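You operate a simulated robot arm through the tools that you are given. There is no shell and no other tool.

You are at the controls of a simulated robot arm. One attempt, no reset.

## Task
Light the moving head and steer its spot into the yellow ring.
Fine: it is lamp three; yellow fader and dim full up; the other faders stay.

It is judged by the outcome, as a careful person would: the job done as asked, and still so three seconds after it is handed in. It fails if anything else is knocked over, pushed out of place, dropped, spilled or broken.

## Robot
A 7-joint arm with a two-finger gripper, fixed in place. Base frame: the origin is at the foot of the arm, x ahead of it, y to its left, z up; the work surface is at about z = 840. Lengths are in mm, angles in rad, forces in N, time in s.
With the tool pointing down near the work surface it reaches from about 300 to 760 mm from the base axis. Its first joint turns from -2.897 to 2.897 rad. Payload 1.71 kg.
Tool frame: the origin (TCP) lies between the finger pads and is the grasp point; the fingertips stand 20 mm ahead of it; z points along the fingers, y is the line along which they close. Largest opening 96 mm; the body of the gripper starts 113 mm behind the TCP.
Orientation is that of the tool frame in the base frame, as a unit quaternion [x, y, z, w]. With the fingers straight down and closing along the base's y, the tool's x points along the base's -x, its y along +y and its z along -z.

## Interface
- The arm moves only by the tool arm_command. Its argument "motion" is a list of rows, each a list of 7 numbers: the closure, from 0 (fully open) to 1 (shut), then the shift along the base's x, y, z in mm, then the turn, a rotation vector about the base's x, y, z in rad. In form: [[grip, tx, ty, tz, rx, ry, rz], ...]. A call has 1 to 20 rows; each row is the pose to reach, as a shift and turn from the pose commanded when the call began. Rows are played at 5 a second. More than 50 mm and 0.15 rad between two rows, or a gripper value outside its range, and nothing of the call is played. A pose out of reach is approached as far as the arm can. The call stops where the force on the tool passes 40 N (or 10 N more than at its start, if that is more) or the arm is blocked; 0.2 s more then pass. Each finger travels about 153 mm/s and halts on what it meets, pressing with about 22 N; the grip force reading is that of the motor and also rises with nothing between the fingers. The clock runs only during rows and for 0.2 s after the last one: add rows that repeat a pose to give the fingers time. The reply holds the time, the measured pose of the TCP, the force on the tool along the base axes, the opening and the grip force, in the units named above and with some noise, with the torque about the TCP (base axes, N m) and any sound that the robot's microphone picked up.
- Cameras (640 x 400 px; columns grow to the right, rows downward): "scene" is fixed at [49.6, 649, 1550.3]; the picture's right is [-0.86, -0.52, 0.00], its down [-0.27, 0.44, -0.85] and it looks along [0.44, -0.73, -0.52] (base axes); focal length 344 px, centre (320, 200). "wrist" rides on the gripper at [66, 14, -145] in the tool frame; the picture's right is [-0.21, 0.98, 0.00], its down [-0.88, -0.18, -0.45] and it looks along [-0.44, -0.09, 0.90] (tool axes); focal length 275 px, centre (320, 200). There is no depth. A picture from a camera that has moved, and an enlarged one, comes with that camera's place and axes in the base frame and with its lens.
- camera(camera): a new picture of that camera. No time passes.
- slide_trunk(by): slides the trunk up (or, below 0, down) by that many mm; the arm rides with it, the base frame stays. It gives what a move gives, with no picture.
- zoom(camera, box): a new picture of the part [left, top, right, bottom] of that camera's present view, enlarged. No time passes.
- finish_job(): hands the job in; it is judged then, once.

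Nothing tells you positions but the pictures and the camera data. Unless the task says otherwise, let go and move clear before handing in.

The tools are called after ">>>" by a JSON object that holds its "method" and its "body". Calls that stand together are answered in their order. arm_command: Moves the arm, as the interface text tells. Its arguments: {"type":"object","properties":{"motion":{"type":"array","items":{"type":"array","items":{"type":"number"}}}},"required":["motion"]} The other tools are called the same way: slide_trunk (by) slides the trunk up or down; camera (camera) takes a picture; zoom (camera, box) takes an enlarged picture of a part of a camera's view; finish_job () hands the job in.

At the start:

```text
time: 0.0
eef_pos: [459.7, -174.9, 1163.4]
ee_rot: [0.001, 1.0, 0.0, -0.001]
force: [-0.3, 0.4, -0.2]
torque: [-0.01, 0.01, 0.0]
finger_gap: 95.9
finger_force: 0.0
trunk travel left (down, up): [-325.0, 61.0]
```

scene: 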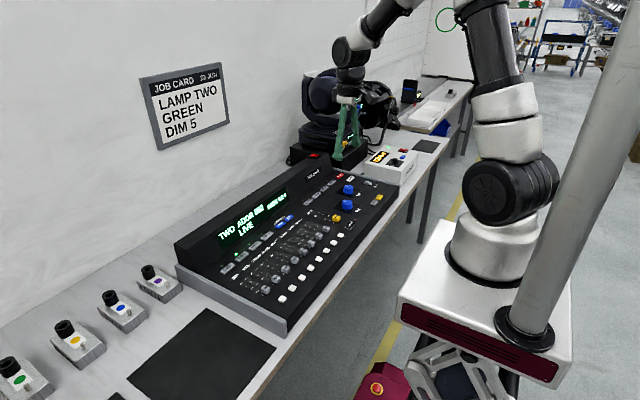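
wrist: 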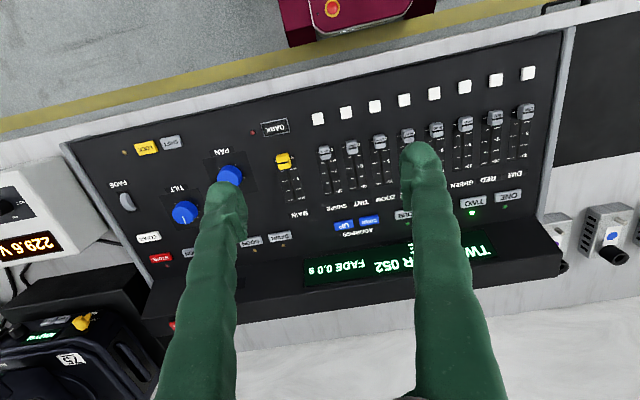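

I see a lighting console on the bench, a moving head lamp behind the arm, and a job card that differs from the task; the task's text (lamp three, yellow) rules. I'll look closer before moving.

>>> {"method": "zoom", "body": {"camera": "scene", "box": [170, 150, 410, 340]}}

>>> {"method": "zoom", "body": {"camera": "wrist", "box": [60, 40, 320, 280]}}

>>> {"method": "zoom", "body": {"camera": "wrist", "box": [300, 40, 580, 280]}}

>>> {"method": "zoom", "body": {"camera": "scene", "box": [280, 0, 640, 200]}}

>>> {"method": "zoom", "body": {"camera": "scene", "box": [130, 50, 240, 160]}}

```text
2.11 times, centred on (290, 245) of scene
camera zoom: at [49.6, 649.0, 1550.3], right [-0.86, -0.52, 0.0], down [-0.27, 0.44, -0.85], along [0.44, -0.73, -0.52], focal length 725 px, centre (383, 105)
```

zoom: 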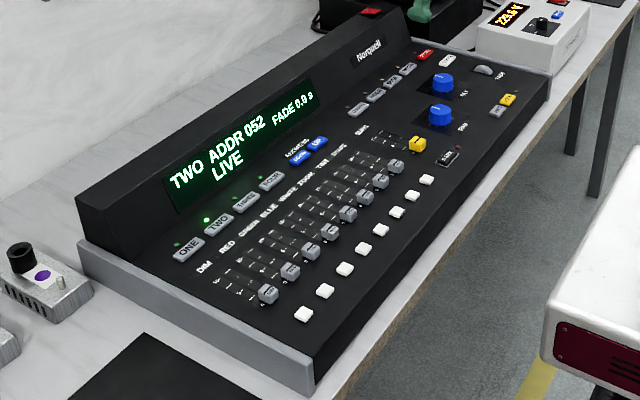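

```text
1.67 times, centred on (190, 160) of wrist
camera zoom: at [394.8, -161.3, 1308.3], right [0.21, 0.98, 0.0], down [0.88, -0.19, 0.44], along [0.43, -0.09, -0.9], focal length 459 px, centre (537, 267)
```

zoom: 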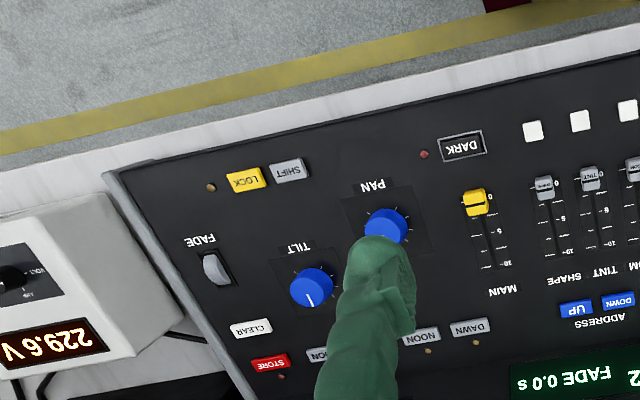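

```text
1.67 times, centred on (440, 160) of wrist
camera zoom: at [394.8, -161.3, 1308.3], right [0.21, 0.98, 0.0], down [0.88, -0.19, 0.44], along [0.43, -0.09, -0.9], focal length 459 px, centre (120, 267)
```

zoom: 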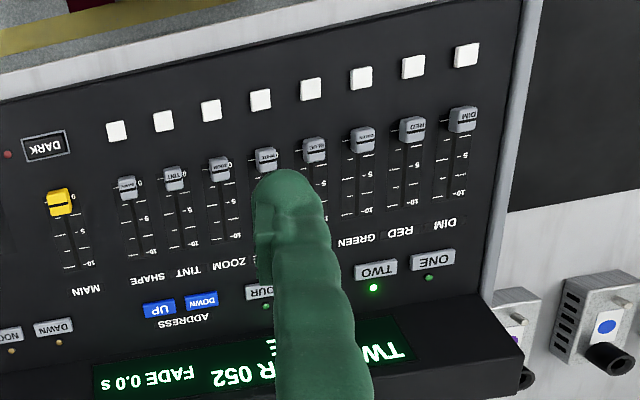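

```text
1.78 times, centred on (460, 100) of scene
camera zoom: at [49.6, 649.0, 1550.3], right [-0.86, -0.52, 0.0], down [-0.27, 0.44, -0.85], along [0.44, -0.73, -0.52], focal length 612 px, centre (71, 378)
```

zoom: 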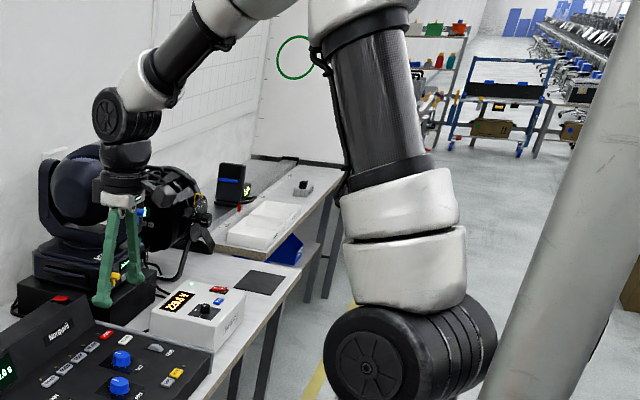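

```text
3.64 times, centred on (185, 105) of scene
camera zoom: at [49.6, 649.0, 1550.3], right [-0.86, -0.52, 0.0], down [-0.27, 0.44, -0.85], along [0.44, -0.73, -0.52], focal length 1252 px, centre (811, 546)
```

zoom: 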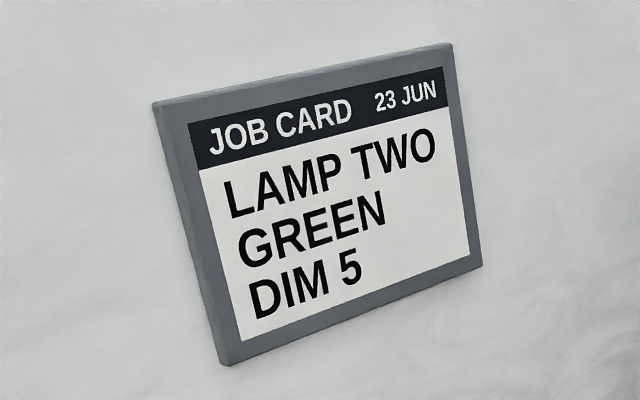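

The faders run DIM, RED, GREEN, BLUE, WHITE, ZOOM, TINT, SHAPE, with a yellow-capped MAIN; the selection is TWO and there are DARK/LOCK buttons. I'll look at the moving head and the wall before moving.

>>> {"method": "zoom", "body": {"camera": "wrist", "box": [0, 180, 200, 400]}}

>>> {"method": "zoom", "body": {"camera": "scene", "box": [280, 60, 420, 180]}}

>>> {"method": "zoom", "body": {"camera": "scene", "box": [200, 170, 300, 270]}}

>>> {"method": "zoom", "body": {"camera": "scene", "box": [0, 230, 220, 400]}}

>>> {"method": "zoom", "body": {"camera": "scene", "box": [400, 0, 520, 80]}}

```text
1.82 times, centred on (100, 290) of wrist
camera zoom: at [394.8, -161.3, 1308.3], right [0.21, 0.98, 0.0], down [0.88, -0.19, 0.44], along [0.43, -0.09, -0.9], focal length 500 px, centre (720, 36)
```

zoom: 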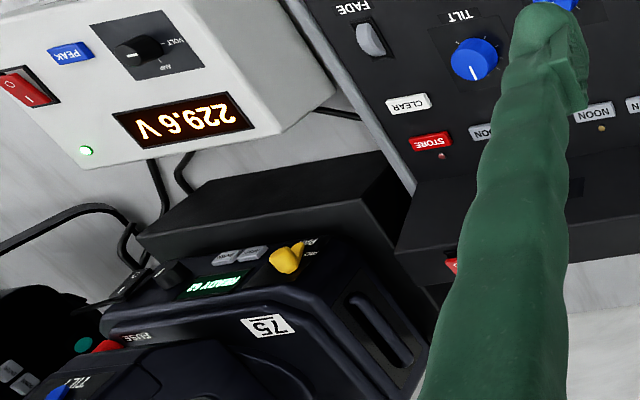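

```text
3.33 times, centred on (350, 120) of scene
camera zoom: at [49.6, 649.0, 1550.3], right [-0.86, -0.52, 0.0], down [-0.27, 0.44, -0.85], along [0.44, -0.73, -0.52], focal length 1148 px, centre (220, 467)
```

zoom: 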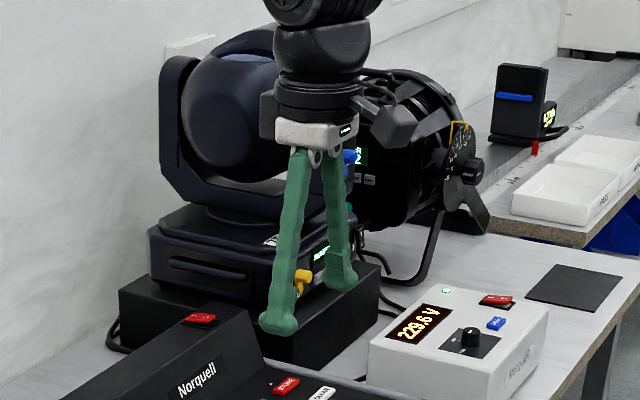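

```text
4.00 times, centred on (250, 220) of scene
camera zoom: at [49.6, 649.0, 1550.3], right [-0.86, -0.52, 0.0], down [-0.27, 0.44, -0.85], along [0.44, -0.73, -0.52], focal length 1377 px, centre (600, 120)
```

zoom: 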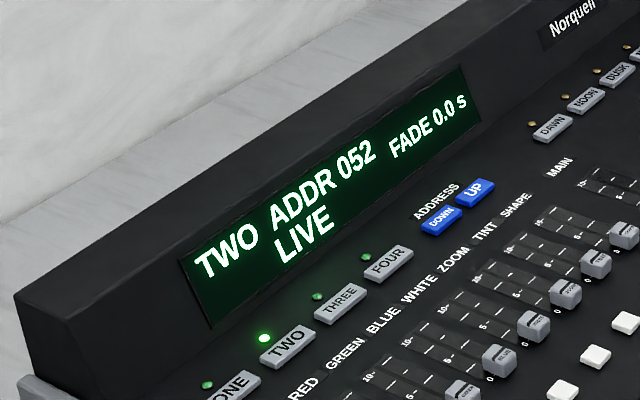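

```text
2.35 times, centred on (110, 315) of scene
camera zoom: at [49.6, 649.0, 1550.3], right [-0.86, -0.52, 0.0], down [-0.27, 0.44, -0.85], along [0.44, -0.73, -0.52], focal length 810 px, centre (814, -71)
```

zoom: 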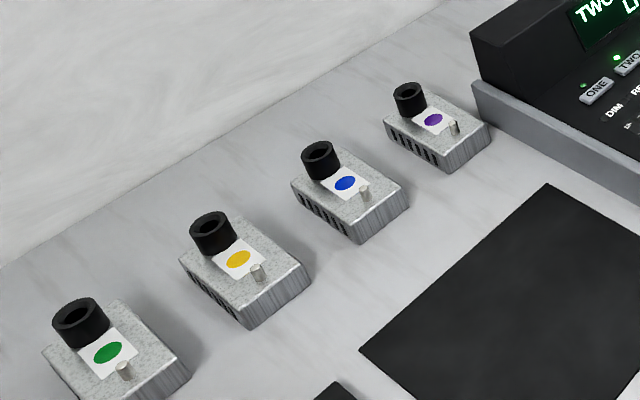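

```text
5.00 times, centred on (460, 40) of scene
camera zoom: at [49.6, 649.0, 1550.3], right [-0.86, -0.52, 0.0], down [-0.27, 0.44, -0.85], along [0.44, -0.73, -0.52], focal length 1721 px, centre (-380, 1000)
```

zoom: 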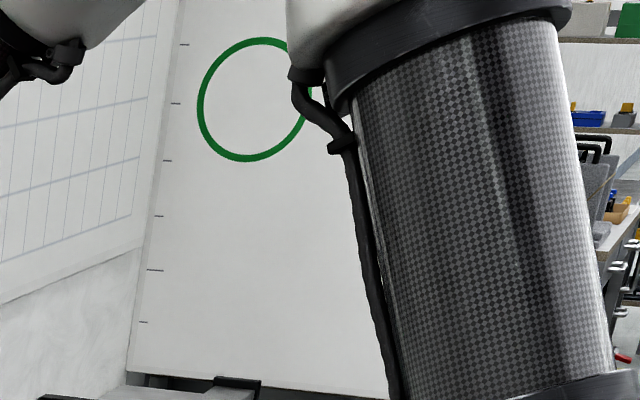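

The moving head sits well out of reach at about (825, -785), so everything goes through the console. I'll read the head's display and then swing the wrist camera for a better view.

>>> {"method": "zoom", "body": {"camera": "wrist", "box": [0, 300, 130, 400]}}

>>> {"method": "arm_command", "body": {"motion": [[0.5, -10, 20, 20, 0, 0, 0], [1, -20, 50, 40, 0, 0, 0], [1, -30, 90, 40, 0, 0, 0], [1, -40, 130, 40, 0, 0, 0], [1, -50, 170, 40, 0, 0, 0], [1, -50, 170, 40, 0, 0, 0]]}}

>>> {"method": "camera", "body": {"camera": "wrist"}}

>>> {"method": "camera", "body": {"camera": "scene"}}

```text
4.00 times, centred on (65, 350) of wrist
camera zoom: at [394.8, -161.3, 1308.3], right [0.21, 0.98, 0.0], down [0.88, -0.19, 0.44], along [0.43, -0.09, -0.9], focal length 1101 px, centre (1340, -400)
```

zoom: 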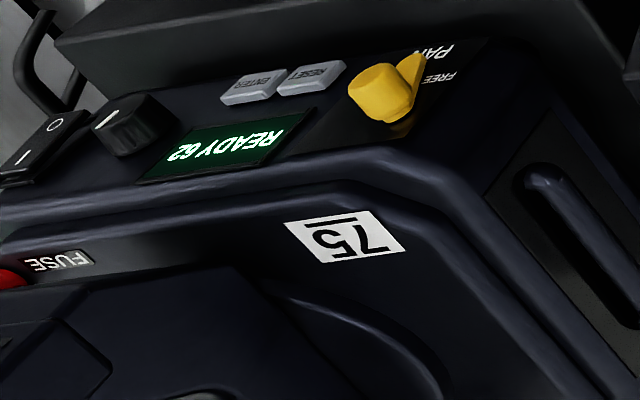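

```text
time: 1.4
eef_pos: [393.1, -6.7, 1210.8]
ee_rot: [0.001, 1.0, 0.0, 0.007]
force: [1.0, 0.1, -0.2]
torque: [0.0, 0.0, 0.01]
finger_gap: 0.0
finger_force: 21.8
trunk travel left (down, up): [-325.0, 61.0]
```

```text
taken
camera wrist: at [325.4, 7.4, 1354.1], right [0.21, 0.98, 0.0], down [0.87, -0.19, 0.46], along [0.45, -0.09, -0.89], focal length 275 px, centre (320, 200)
```

wrist: 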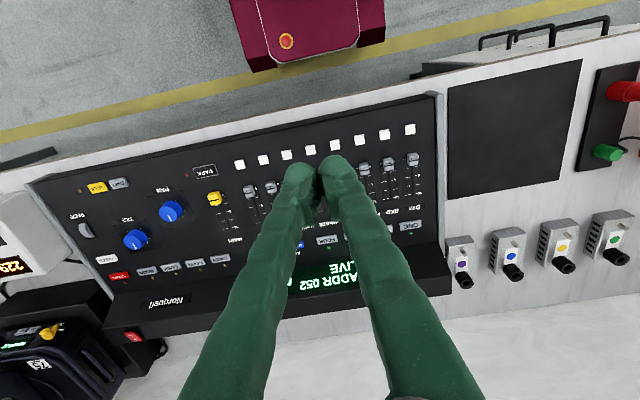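

```text
taken
```

scene: 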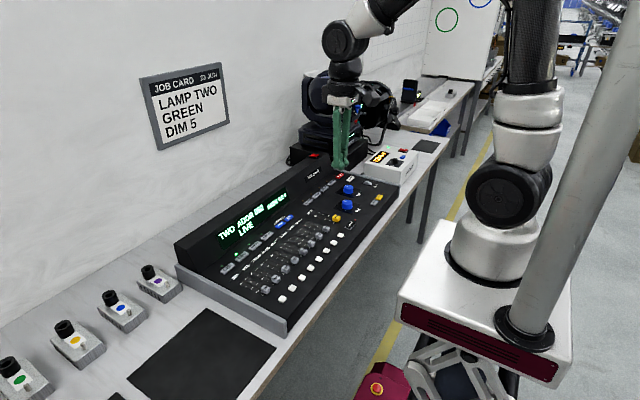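

The head shows "READY 62" and bears a number sticker; the wall at the far right carries coloured rings, with yellow still hidden. I'll yaw the wrist to look toward -y to see the rings and the head.

>>> {"method": "arm_command", "body": {"motion": [[1, 0, 20, 10, 0, 0, -0.14], [1, 0, 40, 20, 0, 0, -0.28], [1, 0, 60, 30, 0, 0, -0.42], [1, 0, 80, 40, 0, 0, -0.56], [1, 0, 100, 40, 0, 0, -0.7], [1, 0, 110, 40, 0, 0, -0.84], [1, 0, 120, 40, 0, 0, -0.98], [1, 0, 130, 40, 0, 0, -1.12], [1, 0, 140, 40, 0, 0, -1.26], [1, 0, 150, 40, 0, 0, -1.4], [1, 0, 150, 40, 0, 0, -1.4]]}}

>>> {"method": "camera", "body": {"camera": "wrist"}}

>>> {"method": "camera", "body": {"camera": "scene"}}

```text
time: 3.8
eef_pos: [392.8, 144.2, 1250.8]
ee_rot: [0.645, 0.764, -0.005, 0.005]
force: [0.3, -0.6, 0.6]
torque: [0.0, -0.04, -0.02]
finger_gap: 0.0
finger_force: 22.1
trunk travel left (down, up): [-325.0, 61.0]
```

```text
taken
camera wrist: at [395.5, 213.8, 1393.9], right [1.0, -0.04, 0.0], down [-0.04, -0.89, 0.46], along [-0.02, -0.46, -0.89], focal length 275 px, centre (320, 200)
```

wrist: 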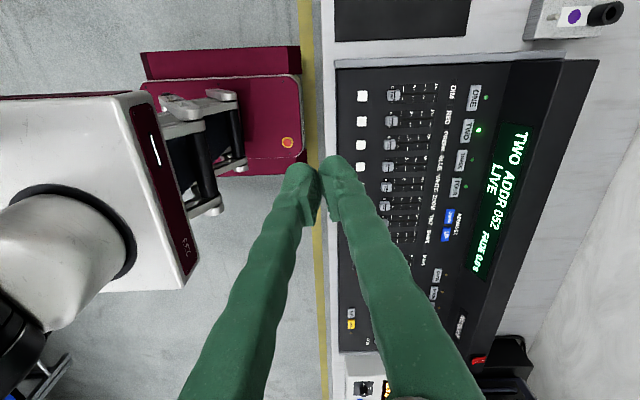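

```text
taken
```

scene: 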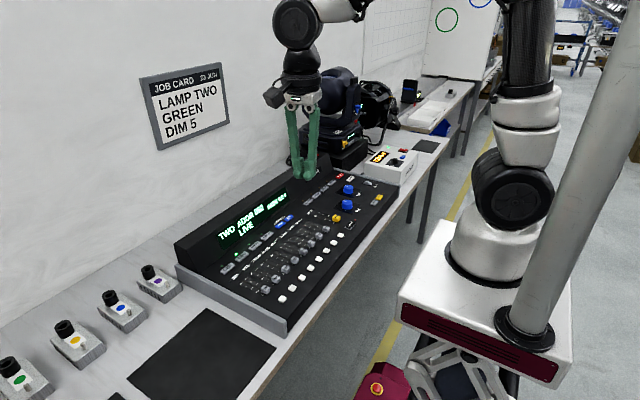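

The scene view shows the head's shape more now. I'll tilt the wrist so its camera looks along -y toward the head and wall.

>>> {"method": "arm_command", "body": {"motion": [[1, 0, 0, 10, -0.14, 0, 0], [1, 0, 0, 20, -0.28, 0, 0], [1, 0, 0, 30, -0.42, 0, 0], [1, 0, 0, 40, -0.56, 0, 0], [1, 0, 0, 50, -0.7, 0, 0], [1, 0, 0, 50, -0.84, 0, 0], [1, 0, 0, 50, -0.98, 0, 0], [1, 0, 0, 50, -0.98, 0, 0]]}}

>>> {"method": "camera", "body": {"camera": "wrist"}}

>>> {"method": "camera", "body": {"camera": "scene"}}

```text
time: 5.6
eef_pos: [392.1, 145.7, 1301.7]
ee_rot: [0.566, 0.671, -0.365, 0.309]
force: [0.0, 0.6, 1.3]
torque: [0.03, 0.01, 0.03]
finger_gap: 0.0
finger_force: 21.6
trunk travel left (down, up): [-325.0, 61.0]
```

```text
taken
camera wrist: at [395.1, 302.2, 1323.1], right [1.0, -0.02, 0.03], down [-0.03, -0.11, 0.99], along [-0.02, -0.99, -0.11], focal length 275 px, centre (320, 200)
```

wrist: 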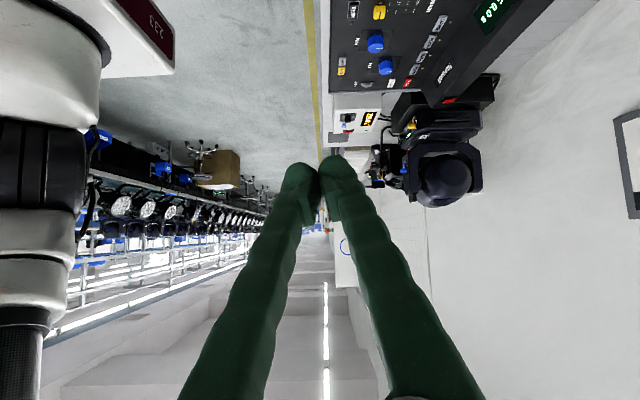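

```text
taken
```

scene: 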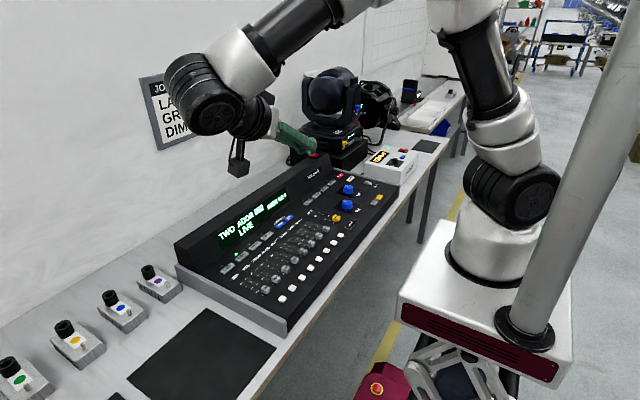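

The head and the board with the rings are now partly visible between the fingers. I'll zoom in on both.

>>> {"method": "zoom", "body": {"camera": "wrist", "box": [320, 180, 440, 300]}}

>>> {"method": "zoom", "body": {"camera": "wrist", "box": [360, 70, 500, 210]}}

>>> {"method": "zoom", "body": {"camera": "scene", "box": [290, 50, 420, 180]}}

>>> {"method": "arm_command", "body": {"motion": [[0.5, 0, 0, 0, 0, 0, 0], [0, 0, 0, 0, 0, 0, 0], [0, 0, 0, 0, 0, 0, 0], [0, 0, 0, 0, 0, 0, 0]]}}

>>> {"method": "camera", "body": {"camera": "wrist"}}

```text
3.33 times, centred on (380, 240) of wrist
camera zoom: at [395.1, 302.2, 1323.1], right [1.0, -0.02, 0.03], down [-0.03, -0.11, 0.99], along [-0.02, -0.99, -0.11], focal length 918 px, centre (120, 67)
```

zoom: 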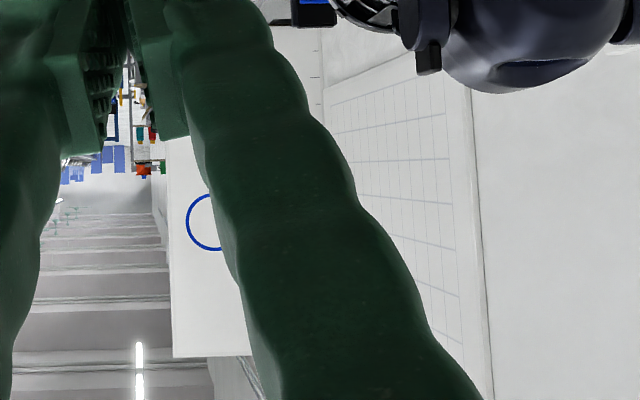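

```text
2.86 times, centred on (430, 140) of wrist
camera zoom: at [395.1, 302.2, 1323.1], right [1.0, -0.02, 0.03], down [-0.03, -0.11, 0.99], along [-0.02, -0.99, -0.11], focal length 786 px, centre (6, 371)
```

zoom: 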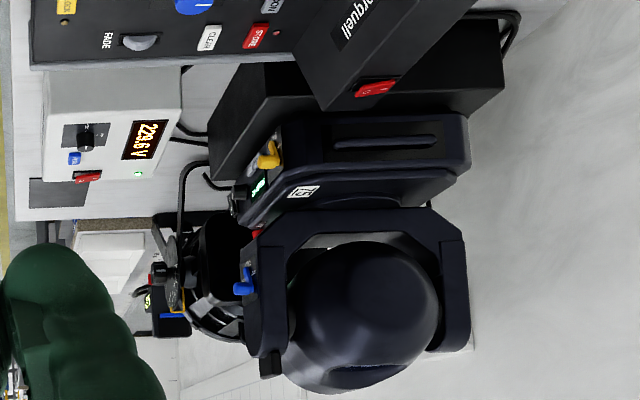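

```text
3.08 times, centred on (355, 115) of scene
camera zoom: at [49.6, 649.0, 1550.3], right [-0.86, -0.52, 0.0], down [-0.27, 0.44, -0.85], along [0.44, -0.73, -0.52], focal length 1059 px, centre (212, 462)
```

zoom: 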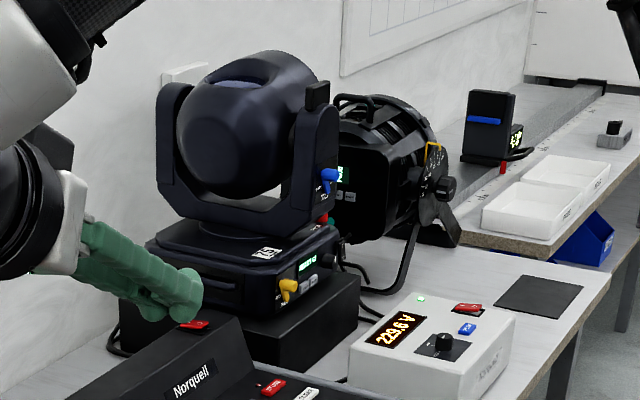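

```text
time: 6.6
eef_pos: [390.8, 144.4, 1300.7]
ee_rot: [0.566, 0.673, -0.364, 0.308]
force: [0.3, 0.4, 0.4]
torque: [0.02, 0.01, 0.02]
finger_gap: 95.9
finger_force: 0.1
trunk travel left (down, up): [-325.0, 61.0]
```

```text
taken
camera wrist: at [395.3, 302.8, 1322.9], right [1.0, -0.02, 0.03], down [-0.03, -0.11, 0.99], along [-0.02, -0.99, -0.11], focal length 275 px, centre (320, 200)
```

wrist: 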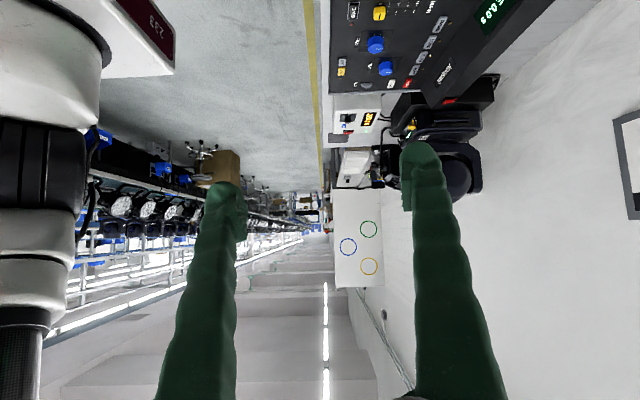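

Three rings on the far board: green, blue and yellow (yellow highest). I'll read the head's sticker, display and locks as closely as possible.

>>> {"method": "zoom", "body": {"camera": "scene", "box": [335, 120, 375, 150]}}

>>> {"method": "zoom", "body": {"camera": "scene", "box": [340, 90, 400, 130]}}

>>> {"method": "zoom", "body": {"camera": "wrist", "box": [320, 190, 420, 290]}}

>>> {"method": "zoom", "body": {"camera": "wrist", "box": [330, 60, 410, 110]}}

>>> {"method": "zoom", "body": {"camera": "scene", "box": [365, 140, 425, 190]}}

```text
13.33 times, centred on (355, 135) of scene
camera zoom: at [49.6, 649.0, 1550.3], right [-0.86, -0.52, 0.0], down [-0.27, 0.44, -0.85], along [0.44, -0.73, -0.52], focal length 4590 px, centre (-147, 1067)
```

zoom: 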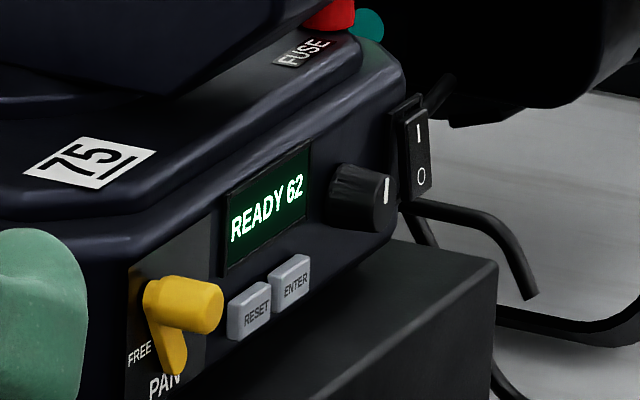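

```text
10.00 times, centred on (370, 110) of scene
camera zoom: at [49.6, 649.0, 1550.3], right [-0.86, -0.52, 0.0], down [-0.27, 0.44, -0.85], along [0.44, -0.73, -0.52], focal length 3443 px, centre (-180, 1100)
```

zoom: 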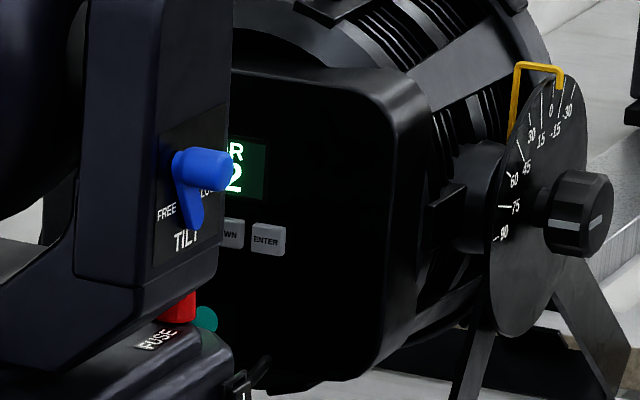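

```text
4.00 times, centred on (370, 240) of wrist
camera zoom: at [395.3, 302.8, 1322.9], right [1.0, -0.02, 0.03], down [-0.03, -0.11, 0.99], along [-0.02, -0.99, -0.11], focal length 1101 px, centre (120, 40)
```

zoom: 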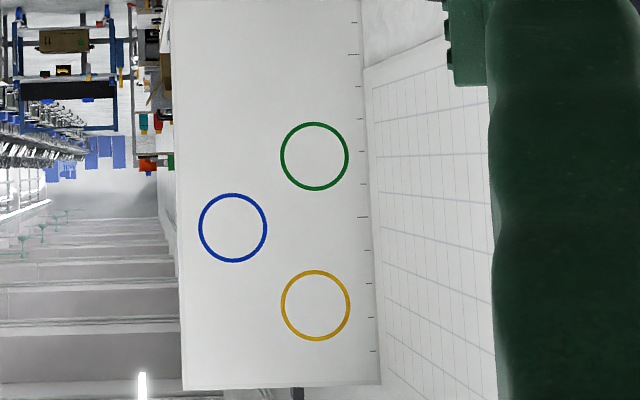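

```text
8.00 times, centred on (370, 85) of wrist
camera zoom: at [395.3, 302.8, 1322.9], right [1.0, -0.02, 0.03], down [-0.03, -0.11, 0.99], along [-0.02, -0.99, -0.11], focal length 2202 px, centre (-80, 1120)
```

zoom: 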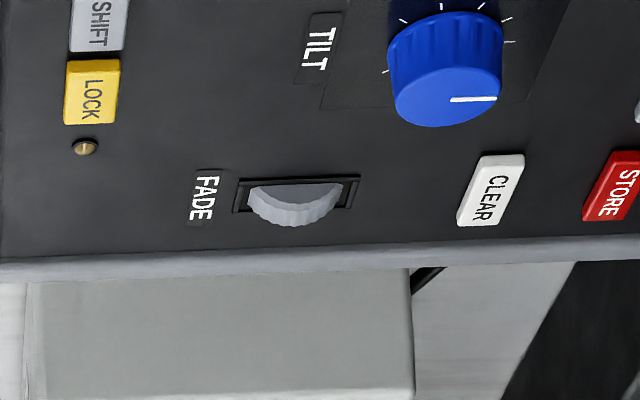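

```text
8.00 times, centred on (395, 165) of scene
camera zoom: at [49.6, 649.0, 1550.3], right [-0.86, -0.52, 0.0], down [-0.27, 0.44, -0.85], along [0.44, -0.73, -0.52], focal length 2754 px, centre (-280, 480)
```

zoom: 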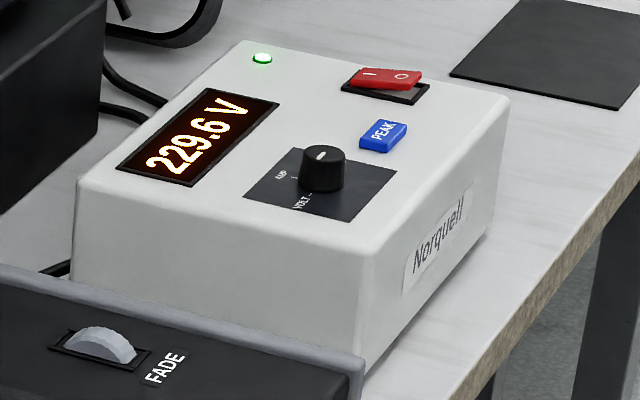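

The head shows "READY 62" (address, apparently), and its neighbour lamp shows an address ending in 2. Now I'll bring the tool back to pointing down and view the console to map its controls precisely.

>>> {"method": "arm_command", "body": {"motion": [[0, 0, 0, 0, 0.14, 0, 0], [0, 0, 0, 0, 0.28, 0, 0], [0, 0, 0, 0, 0.42, 0, 0], [0, 0, 0, 0, 0.56, 0, 0], [0, 0, 0, 0, 0.7, 0, 0], [0, 0, 0, 0, 0.84, 0, 0], [0, 0, 0, 0, 0.98, 0, 0], [0, 0, 0, 0, 0.98, 0, 0]]}}

>>> {"method": "arm_command", "body": {"motion": [[0, 0, -10, -10, 0, 0, 0.14], [0, 0, -20, -40, 0, 0, 0.28], [0, 0, -30, -70, 0, 0, 0.42], [0, 0, -40, -100, 0, 0, 0.56], [0, 0, -50, -130, 0, 0, 0.7], [0, 0, -60, -160, 0, 0, 0.84], [0, 0, -70, -190, 0, 0, 0.98], [0, 0, -80, -220, 0, 0, 1.12], [0, 0, -90, -230, 0, 0, 1.26], [0, 0, -90, -230, 0, 0, 1.4], [0, 0, -90, -230, 0, 0, 1.4]]}}

>>> {"method": "camera", "body": {"camera": "wrist"}}

```text
time: 8.4
eef_pos: [391.9, 144.0, 1299.7]
ee_rot: [0.645, 0.764, -0.005, 0.005]
force: [0.7, -0.5, 0.7]
torque: [-0.01, -0.01, 0.02]
finger_gap: 95.9
finger_force: 0.0
trunk travel left (down, up): [-325.0, 61.0]
```

```text
time: 10.8
eef_pos: [391.4, 53.9, 1070.0]
ee_rot: [0.0, 1.0, 0.001, 0.007]
force: [-0.5, 0.2, -0.7]
torque: [-0.02, 0.0, 0.04]
finger_gap: 95.8
finger_force: 0.1
trunk travel left (down, up): [-325.0, 61.0]
```

```text
taken
camera wrist: at [324.4, 68.3, 1214.0], right [0.21, 0.98, 0.0], down [0.87, -0.18, 0.46], along [0.45, -0.09, -0.89], focal length 275 px, centre (320, 200)
```

wrist: 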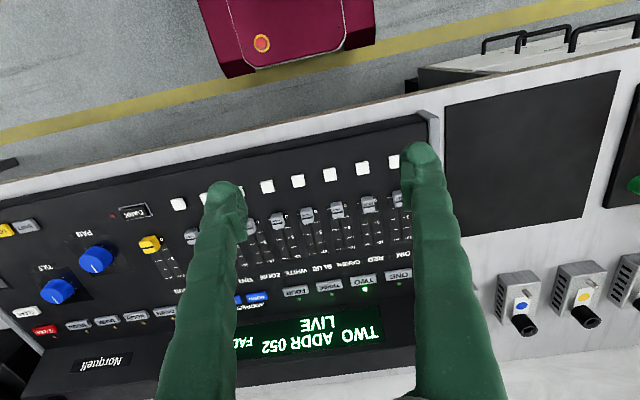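

Console is in view, tilted very slightly in tool attitude. I'll correct that, move to get a clean view, and zoom to measure controls.

>>> {"method": "arm_command", "body": {"motion": [[0, 0, 0, 0, 0, 0.014, 0], [0, 0, 40, 0, 0, 0.014, 0], [0, 0, 80, 0, 0, 0.014, 0], [0, 0, 90, 0, 0, 0.014, 0], [0, 0, 90, 0, 0, 0.014, 0], [0, 0, 90, 0, 0, 0.014, 0]]}}

>>> {"method": "zoom", "body": {"camera": "wrist", "box": [200, 100, 420, 330]}}

>>> {"method": "zoom", "body": {"camera": "wrist", "box": [0, 100, 220, 330]}}

>>> {"method": "camera", "body": {"camera": "wrist"}}

```text
time: 12.2
eef_pos: [391.6, 144.0, 1070.3]
ee_rot: [0.001, 1.0, 0.0, 0.001]
force: [0.1, 0.6, 0.2]
torque: [0.03, -0.01, -0.01]
finger_gap: 95.9
finger_force: 0.1
trunk travel left (down, up): [-325.0, 61.0]
```

```text
1.74 times, centred on (310, 215) of wrist
camera zoom: at [326.7, 158.1, 1215.5], right [0.21, 0.98, 0.0], down [0.88, -0.19, 0.44], along [0.44, -0.09, -0.9], focal length 479 px, centre (337, 174)
```

zoom: 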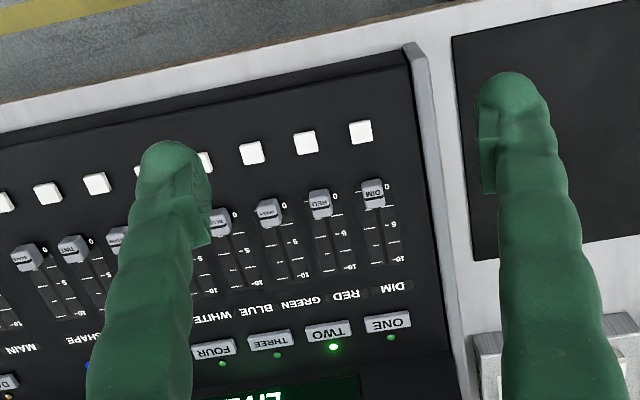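

```text
1.74 times, centred on (110, 215) of wrist
camera zoom: at [326.7, 158.1, 1215.5], right [0.21, 0.98, 0.0], down [0.88, -0.19, 0.44], along [0.44, -0.09, -0.9], focal length 479 px, centre (685, 174)
```

zoom: 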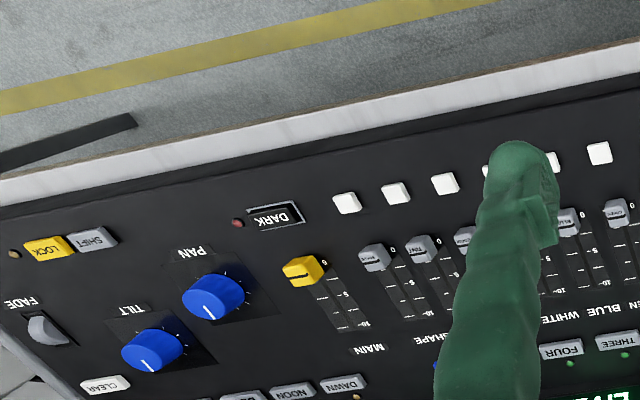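

```text
taken
camera wrist: at [326.7, 158.1, 1215.5], right [0.21, 0.98, 0.0], down [0.88, -0.19, 0.44], along [0.44, -0.09, -0.9], focal length 275 px, centre (320, 200)
```

wrist: 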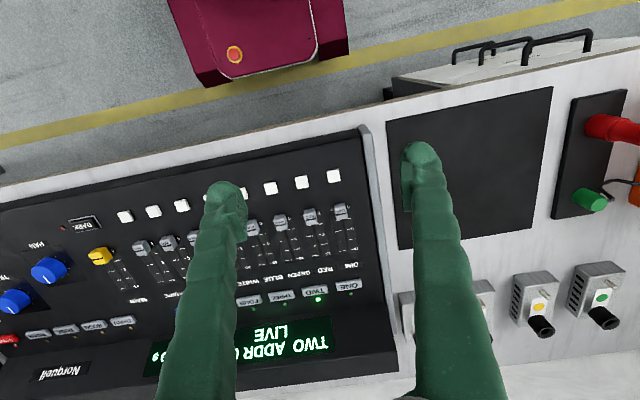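

From triangulation the panel is nearly level at z≈850: THREE at about (673, 16), the DIM cap at about (524, 149), fader travel ~80 mm in +x. Next I close the fingers, go above THREE and check alignment.

>>> {"method": "arm_command", "body": {"motion": [[0.5, 35, -16, -10, 0, 0, 0], [1, 70, -32, -20, 0, 0, 0], [1, 105, -48, -40, 0, 0, 0], [1, 140, -64, -60, 0, 0, 0], [1, 175, -80, -80, 0, 0, 0], [1, 210, -96, -100, 0, 0, 0], [1, 245, -112, -115, 0, 0, 0], [1, 281, -128, -130, 0, 0, 0], [1, 281, -128, -150, 0, 0, 0], [1, 281, -128, -150, 0, 0, 0]]}}

>>> {"method": "camera", "body": {"camera": "wrist"}}

>>> {"method": "zoom", "body": {"camera": "scene", "box": [190, 130, 350, 290]}}

```text
time: 14.4
eef_pos: [672.3, 16.6, 920.8]
ee_rot: [0.001, 1.0, 0.0, -0.001]
force: [-0.3, 0.1, -0.5]
torque: [0.0, 0.01, -0.01]
finger_gap: 0.3
finger_force: 22.0
trunk travel left (down, up): [-325.0, 61.0]
```

```text
taken
camera wrist: at [607.8, 30.2, 1064.9], right [0.21, 0.98, 0.0], down [0.88, -0.19, 0.44], along [0.43, -0.09, -0.9], focal length 275 px, centre (320, 200)
```

wrist: 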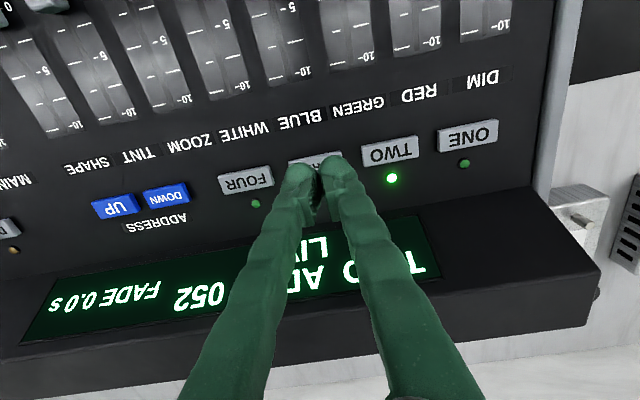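

```text
2.50 times, centred on (270, 210) of scene
camera zoom: at [49.6, 649.0, 1550.3], right [-0.86, -0.52, 0.0], down [-0.27, 0.44, -0.85], along [0.44, -0.73, -0.52], focal length 861 px, centre (445, 175)
```

zoom: 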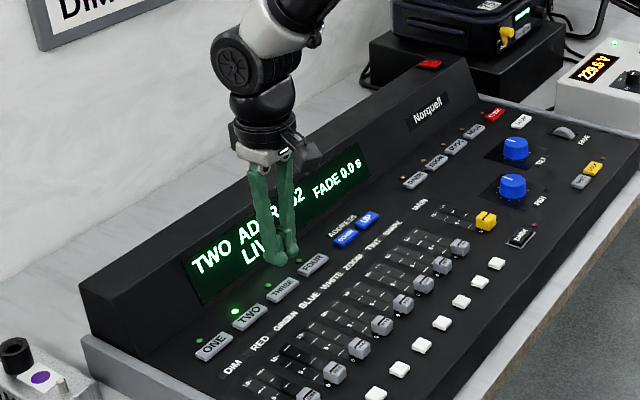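

The tips hang right above THREE. I'll nudge slightly and descend gently to press.

>>> {"method": "arm_command", "body": {"motion": [[1, 2, -2, -20, 0, 0, 0], [1, 2, -2, -38, 0, 0, 0], [1, 2, -2, -42, 0, 0, 0], [1, 2, -2, -45, 0, 0, 0], [1, 2, -2, -47, 0, 0, 0]]}}

>>> {"method": "zoom", "body": {"camera": "scene", "box": [190, 130, 350, 290]}}

```text
time: 15.6
eef_pos: [674.9, 13.6, 873.2]
ee_rot: [0.001, 1.0, 0.001, 0.0]
force: [-0.3, 0.1, -0.5]
torque: [0.02, -0.03, -0.01]
finger_gap: 0.1
finger_force: 22.2
trunk travel left (down, up): [-325.0, 61.0]
```

```text
2.50 times, centred on (270, 210) of scene
camera zoom: at [49.6, 649.0, 1550.3], right [-0.86, -0.52, 0.0], down [-0.27, 0.44, -0.85], along [0.44, -0.73, -0.52], focal length 861 px, centre (445, 175)
```

zoom: 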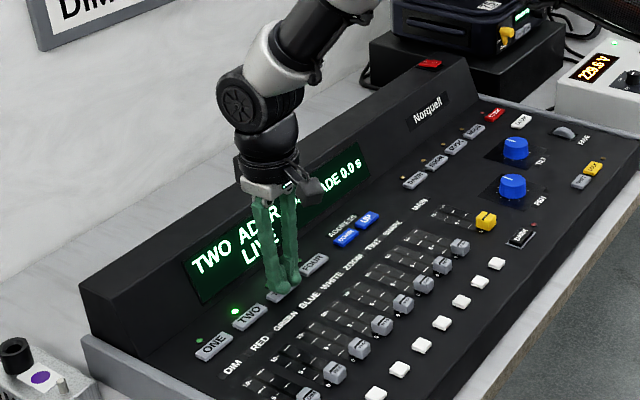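

No contact force yet; the tip is just above the button. Continuing down in small steps.

>>> {"method": "arm_command", "body": {"motion": [[1, 0, 0, -1.5, 0, 0, 0], [1, 0, 0, -3, 0, 0, 0], [1, 0, 0, -4.5, 0, 0, 0], [1, 0, 0, -4.5, 0, 0, 0]]}}

>>> {"method": "zoom", "body": {"camera": "scene", "box": [190, 130, 350, 290]}}

```text
time: 16.6
eef_pos: [674.7, 14.2, 868.4]
ee_rot: [0.002, 1.0, 0.0, 0.0]
force: [-0.1, -0.6, 1.0]
torque: [0.03, 0.04, 0.02]
finger_gap: 0.0
finger_force: 21.5
trunk travel left (down, up): [-325.0, 61.0]
```

```text
2.50 times, centred on (270, 210) of scene
camera zoom: at [49.6, 649.0, 1550.3], right [-0.86, -0.52, 0.0], down [-0.27, 0.44, -0.85], along [0.44, -0.73, -0.52], focal length 861 px, centre (445, 175)
```

zoom: 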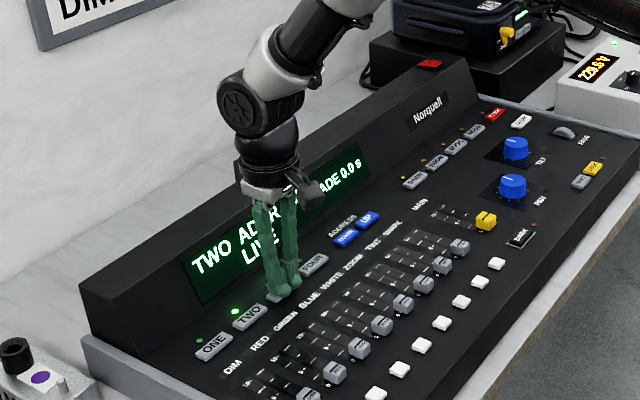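

Still essentially no contact; I'll check alignment close up.

>>> {"method": "zoom", "body": {"camera": "scene", "box": [230, 220, 290, 260]}}

>>> {"method": "zoom", "body": {"camera": "wrist", "box": [230, 110, 410, 230]}}

```text
10.00 times, centred on (260, 240) of scene
camera zoom: at [49.6, 649.0, 1550.3], right [-0.86, -0.52, 0.0], down [-0.27, 0.44, -0.85], along [0.44, -0.73, -0.52], focal length 3443 px, centre (920, -200)
```

zoom: 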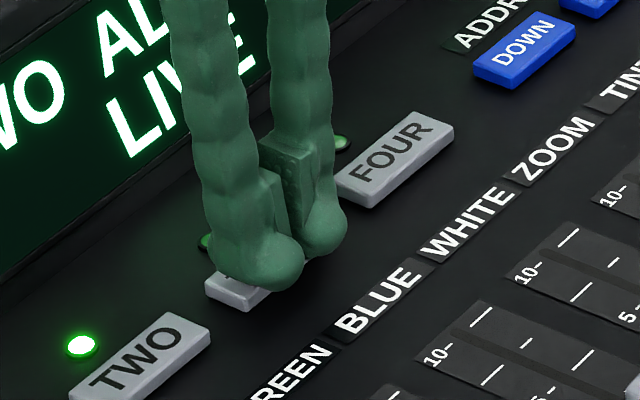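

```text
3.33 times, centred on (320, 170) of wrist
camera zoom: at [610.0, 28.8, 1013.4], right [0.21, 0.98, 0.0], down [0.88, -0.19, 0.44], along [0.43, -0.09, -0.9], focal length 918 px, centre (320, 300)
```

zoom: 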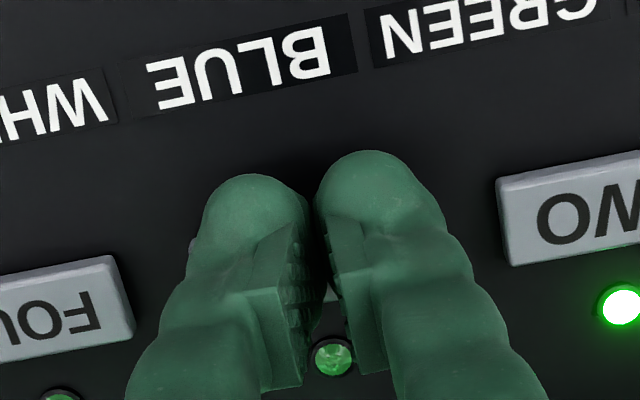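

Tips look centred in y but a few mm short in x; I'll lift slightly, shift +4 mm in x, and press.

>>> {"method": "arm_command", "body": {"motion": [[1, 4, 0, 2, 0, 0, 0], [1, 4, 0, 0, 0, 0, 0], [1, 4, 0, -2, 0, 0, 0], [1, 4, 0, -4, 0, 0, 0], [1, 4, 0, -5, 0, 0, 0]]}}

>>> {"method": "zoom", "body": {"camera": "scene", "box": [190, 180, 290, 260]}}

```text
time: 17.8
eef_pos: [678.6, 15.2, 863.3]
ee_rot: [0.001, 1.0, 0.0, 0.0]
force: [0.1, -1.0, 2.5]
torque: [-0.01, -0.02, -0.01]
finger_gap: 6.2
finger_force: 29.9
trunk travel left (down, up): [-325.0, 61.0]
heard: click
```

```text
5.00 times, centred on (240, 220) of scene
camera zoom: at [49.6, 649.0, 1550.3], right [-0.86, -0.52, 0.0], down [-0.27, 0.44, -0.85], along [0.44, -0.73, -0.52], focal length 1721 px, centre (720, 100)
```

zoom: 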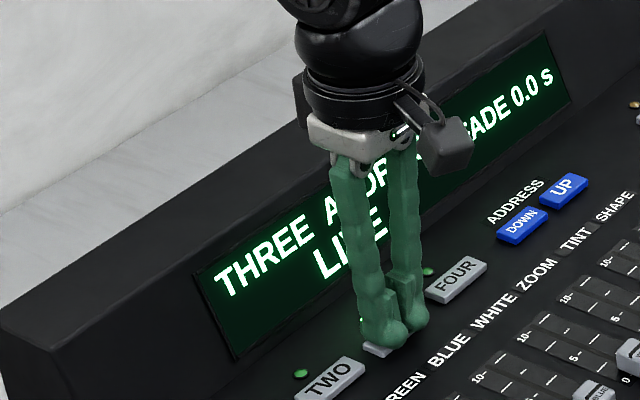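

A click, and the display now reads THREE. I'll raise and read the address.

>>> {"method": "arm_command", "body": {"motion": [[1, 0, 0, 15, 0, 0, 0], [1, 0, 0, 40, 0, 0, 0], [1, -30, 0, 60, 0, 0, 0], [1, -60, 0, 80, 0, 0, 0], [1, -60, 0, 80, 0, 0, 0]]}}

>>> {"method": "zoom", "body": {"camera": "scene", "box": [190, 150, 330, 270]}}

>>> {"method": "zoom", "body": {"camera": "wrist", "box": [160, 200, 480, 400]}}

>>> {"method": "zoom", "body": {"camera": "scene", "box": [335, 120, 375, 150]}}

```text
time: 19.0
eef_pos: [620.1, 15.8, 943.2]
ee_rot: [0.0, 1.0, -0.001, 0.0]
force: [-0.6, -0.3, 0.4]
torque: [0.01, 0.0, 0.0]
finger_gap: 0.0
finger_force: 28.7
trunk travel left (down, up): [-325.0, 61.0]
```

```text
3.33 times, centred on (260, 210) of scene
camera zoom: at [49.6, 649.0, 1550.3], right [-0.86, -0.52, 0.0], down [-0.27, 0.44, -0.85], along [0.44, -0.73, -0.52], focal length 1148 px, centre (520, 167)
```

zoom: 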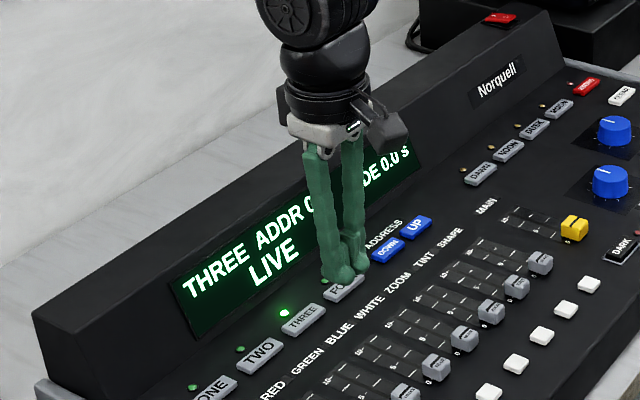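

```text
2.00 times, centred on (320, 300) of wrist
camera zoom: at [554.0, 29.3, 1088.5], right [0.21, 0.98, 0.0], down [0.88, -0.19, 0.44], along [0.43, -0.09, -0.9], focal length 551 px, centre (320, 0)
```

zoom: 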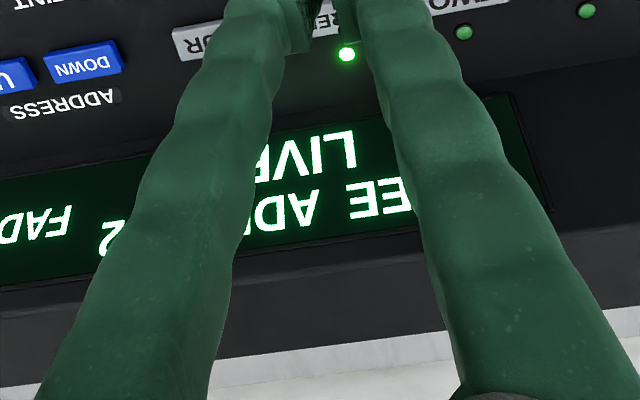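

```text
13.33 times, centred on (355, 135) of scene
camera zoom: at [49.6, 649.0, 1550.3], right [-0.86, -0.52, 0.0], down [-0.27, 0.44, -0.85], along [0.44, -0.73, -0.52], focal length 4590 px, centre (-147, 1067)
```

zoom: 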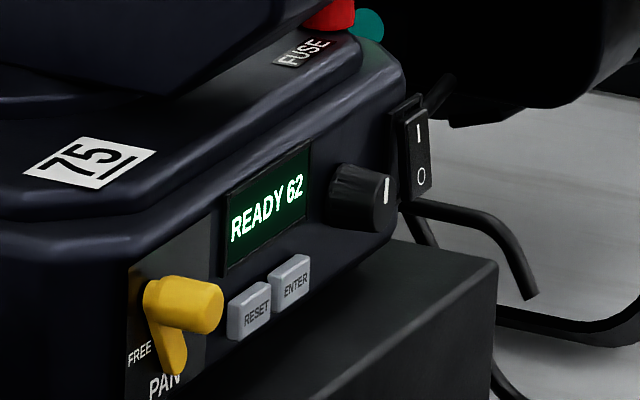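

THREE is selected; its address ends in 2 but is partly hidden. I'll move toward the DIM fader's near side, which also clears the display.

>>> {"method": "arm_command", "body": {"motion": [[1, -40, 15, 0, 0, 0, 0], [1, -80, 30, 0, 0, 0, 0], [1, -122, 50, 0, 0, 0, 0], [1, -122, 95, -5, 0, 0, 0], [1, -122, 133, -20, 0, 0, 0], [1, -122, 133, -20, 0, 0, 0]]}}

>>> {"method": "zoom", "body": {"camera": "scene", "box": [190, 150, 330, 270]}}

>>> {"method": "camera", "body": {"camera": "wrist"}}

>>> {"method": "zoom", "body": {"camera": "scene", "box": [230, 230, 330, 320]}}

```text
time: 20.4
eef_pos: [495.0, 147.4, 924.1]
ee_rot: [-0.001, 1.0, 0.0, 0.0]
force: [-0.5, -0.4, 1.0]
torque: [0.01, -0.01, -0.03]
finger_gap: 0.0
finger_force: 29.1
trunk travel left (down, up): [-325.0, 61.0]
```

```text
3.33 times, centred on (260, 210) of scene
camera zoom: at [49.6, 649.0, 1550.3], right [-0.86, -0.52, 0.0], down [-0.27, 0.44, -0.85], along [0.44, -0.73, -0.52], focal length 1148 px, centre (520, 167)
```

zoom: 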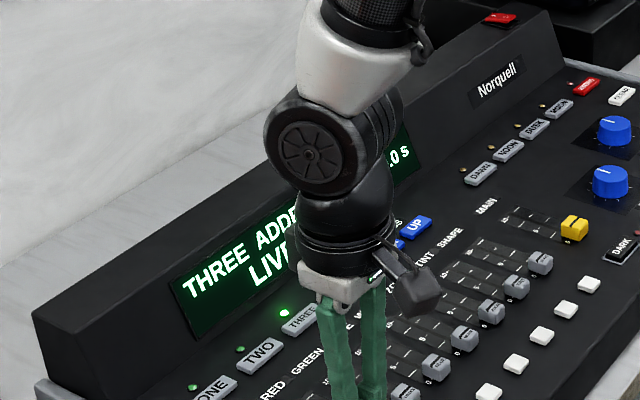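

```text
taken
camera wrist: at [431.1, 162.7, 1068.4], right [0.21, 0.98, 0.0], down [0.88, -0.19, 0.44], along [0.43, -0.09, -0.9], focal length 275 px, centre (320, 200)
```

wrist: 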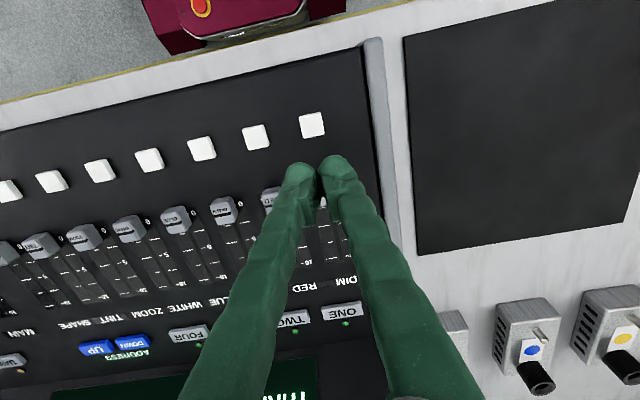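

```text
4.44 times, centred on (280, 275) of scene
camera zoom: at [49.6, 649.0, 1550.3], right [-0.86, -0.52, 0.0], down [-0.27, 0.44, -0.85], along [0.44, -0.73, -0.52], focal length 1530 px, centre (498, -133)
```

zoom: 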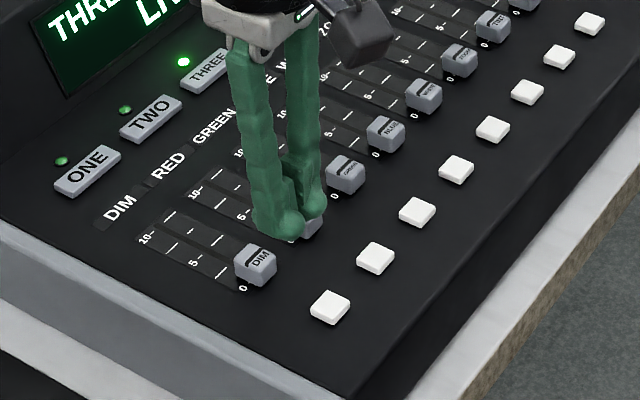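

The display's address is blocked by the arm here. I'll do the yellow MAIN fader first (around (524, -247)), which clears the display for reading.

>>> {"method": "arm_command", "body": {"motion": [[1, 0, -45, 20, 0, 0, 0], [1, 0, -90, 20, 0, 0, 0], [1, 0, -135, 20, 0, 0, 0], [1, 0, -180, 20, 0, 0, 0], [1, 0, -225, 20, 0, 0, 0], [1, 0, -270, 20, 0, 0, 0], [1, 0, -315, 20, 0, 0, 0], [1, 0, -360, 20, 0, 0, 0], [1, 0, -394, 10, 0, 0, 0], [1, 0, -394, 0, 0, 0, 0], [1, 0, -394, 0, 0, 0, 0]]}}

>>> {"method": "camera", "body": {"camera": "scene"}}

>>> {"method": "zoom", "body": {"camera": "scene", "box": [200, 170, 300, 270]}}

>>> {"method": "camera", "body": {"camera": "wrist"}}

>>> {"method": "zoom", "body": {"camera": "scene", "box": [310, 170, 390, 240]}}

```text
time: 22.8
eef_pos: [496.1, -245.8, 924.3]
ee_rot: [0.001, 1.0, -0.001, 0.0]
force: [-1.1, 0.1, 0.7]
torque: [-0.03, 0.0, -0.01]
finger_gap: 0.0
finger_force: 29.9
trunk travel left (down, up): [-325.0, 61.0]
```

```text
taken
```

scene: 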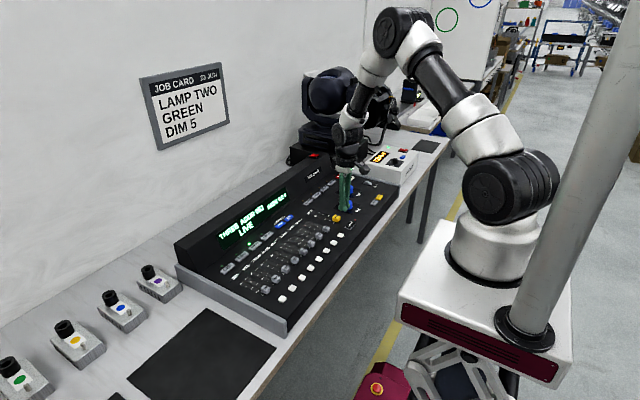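

```text
4.00 times, centred on (250, 220) of scene
camera zoom: at [49.6, 649.0, 1550.3], right [-0.86, -0.52, 0.0], down [-0.27, 0.44, -0.85], along [0.44, -0.73, -0.52], focal length 1377 px, centre (600, 120)
```

zoom: 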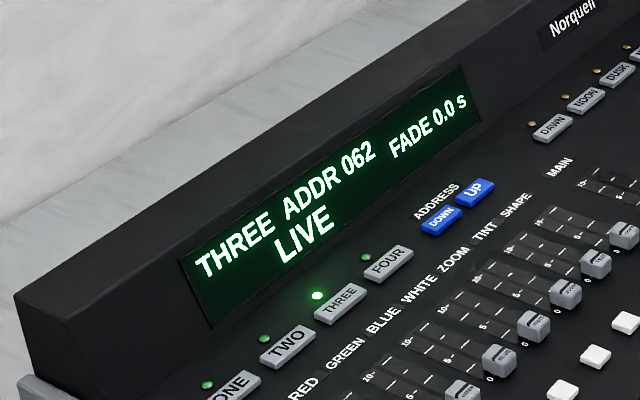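

```text
taken
camera wrist: at [431.2, -232.6, 1068.9], right [0.21, 0.98, 0.0], down [0.88, -0.18, 0.44], along [0.43, -0.09, -0.9], focal length 275 px, centre (320, 200)
```

wrist: 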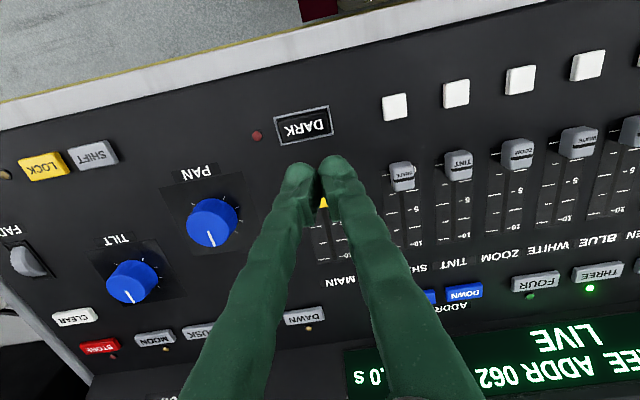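

```text
5.71 times, centred on (350, 205) of scene
camera zoom: at [49.6, 649.0, 1550.3], right [-0.86, -0.52, 0.0], down [-0.27, 0.44, -0.85], along [0.44, -0.73, -0.52], focal length 1967 px, centre (149, 171)
```

zoom: 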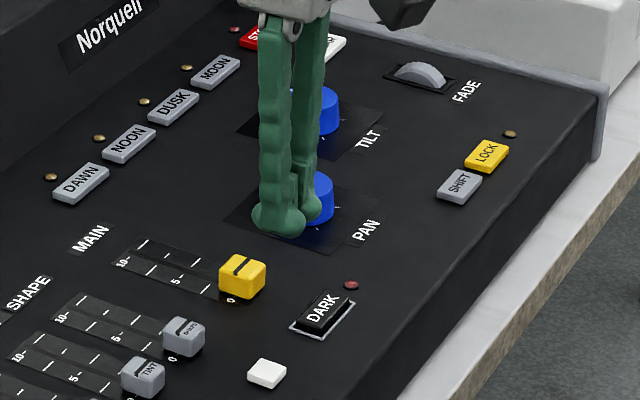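

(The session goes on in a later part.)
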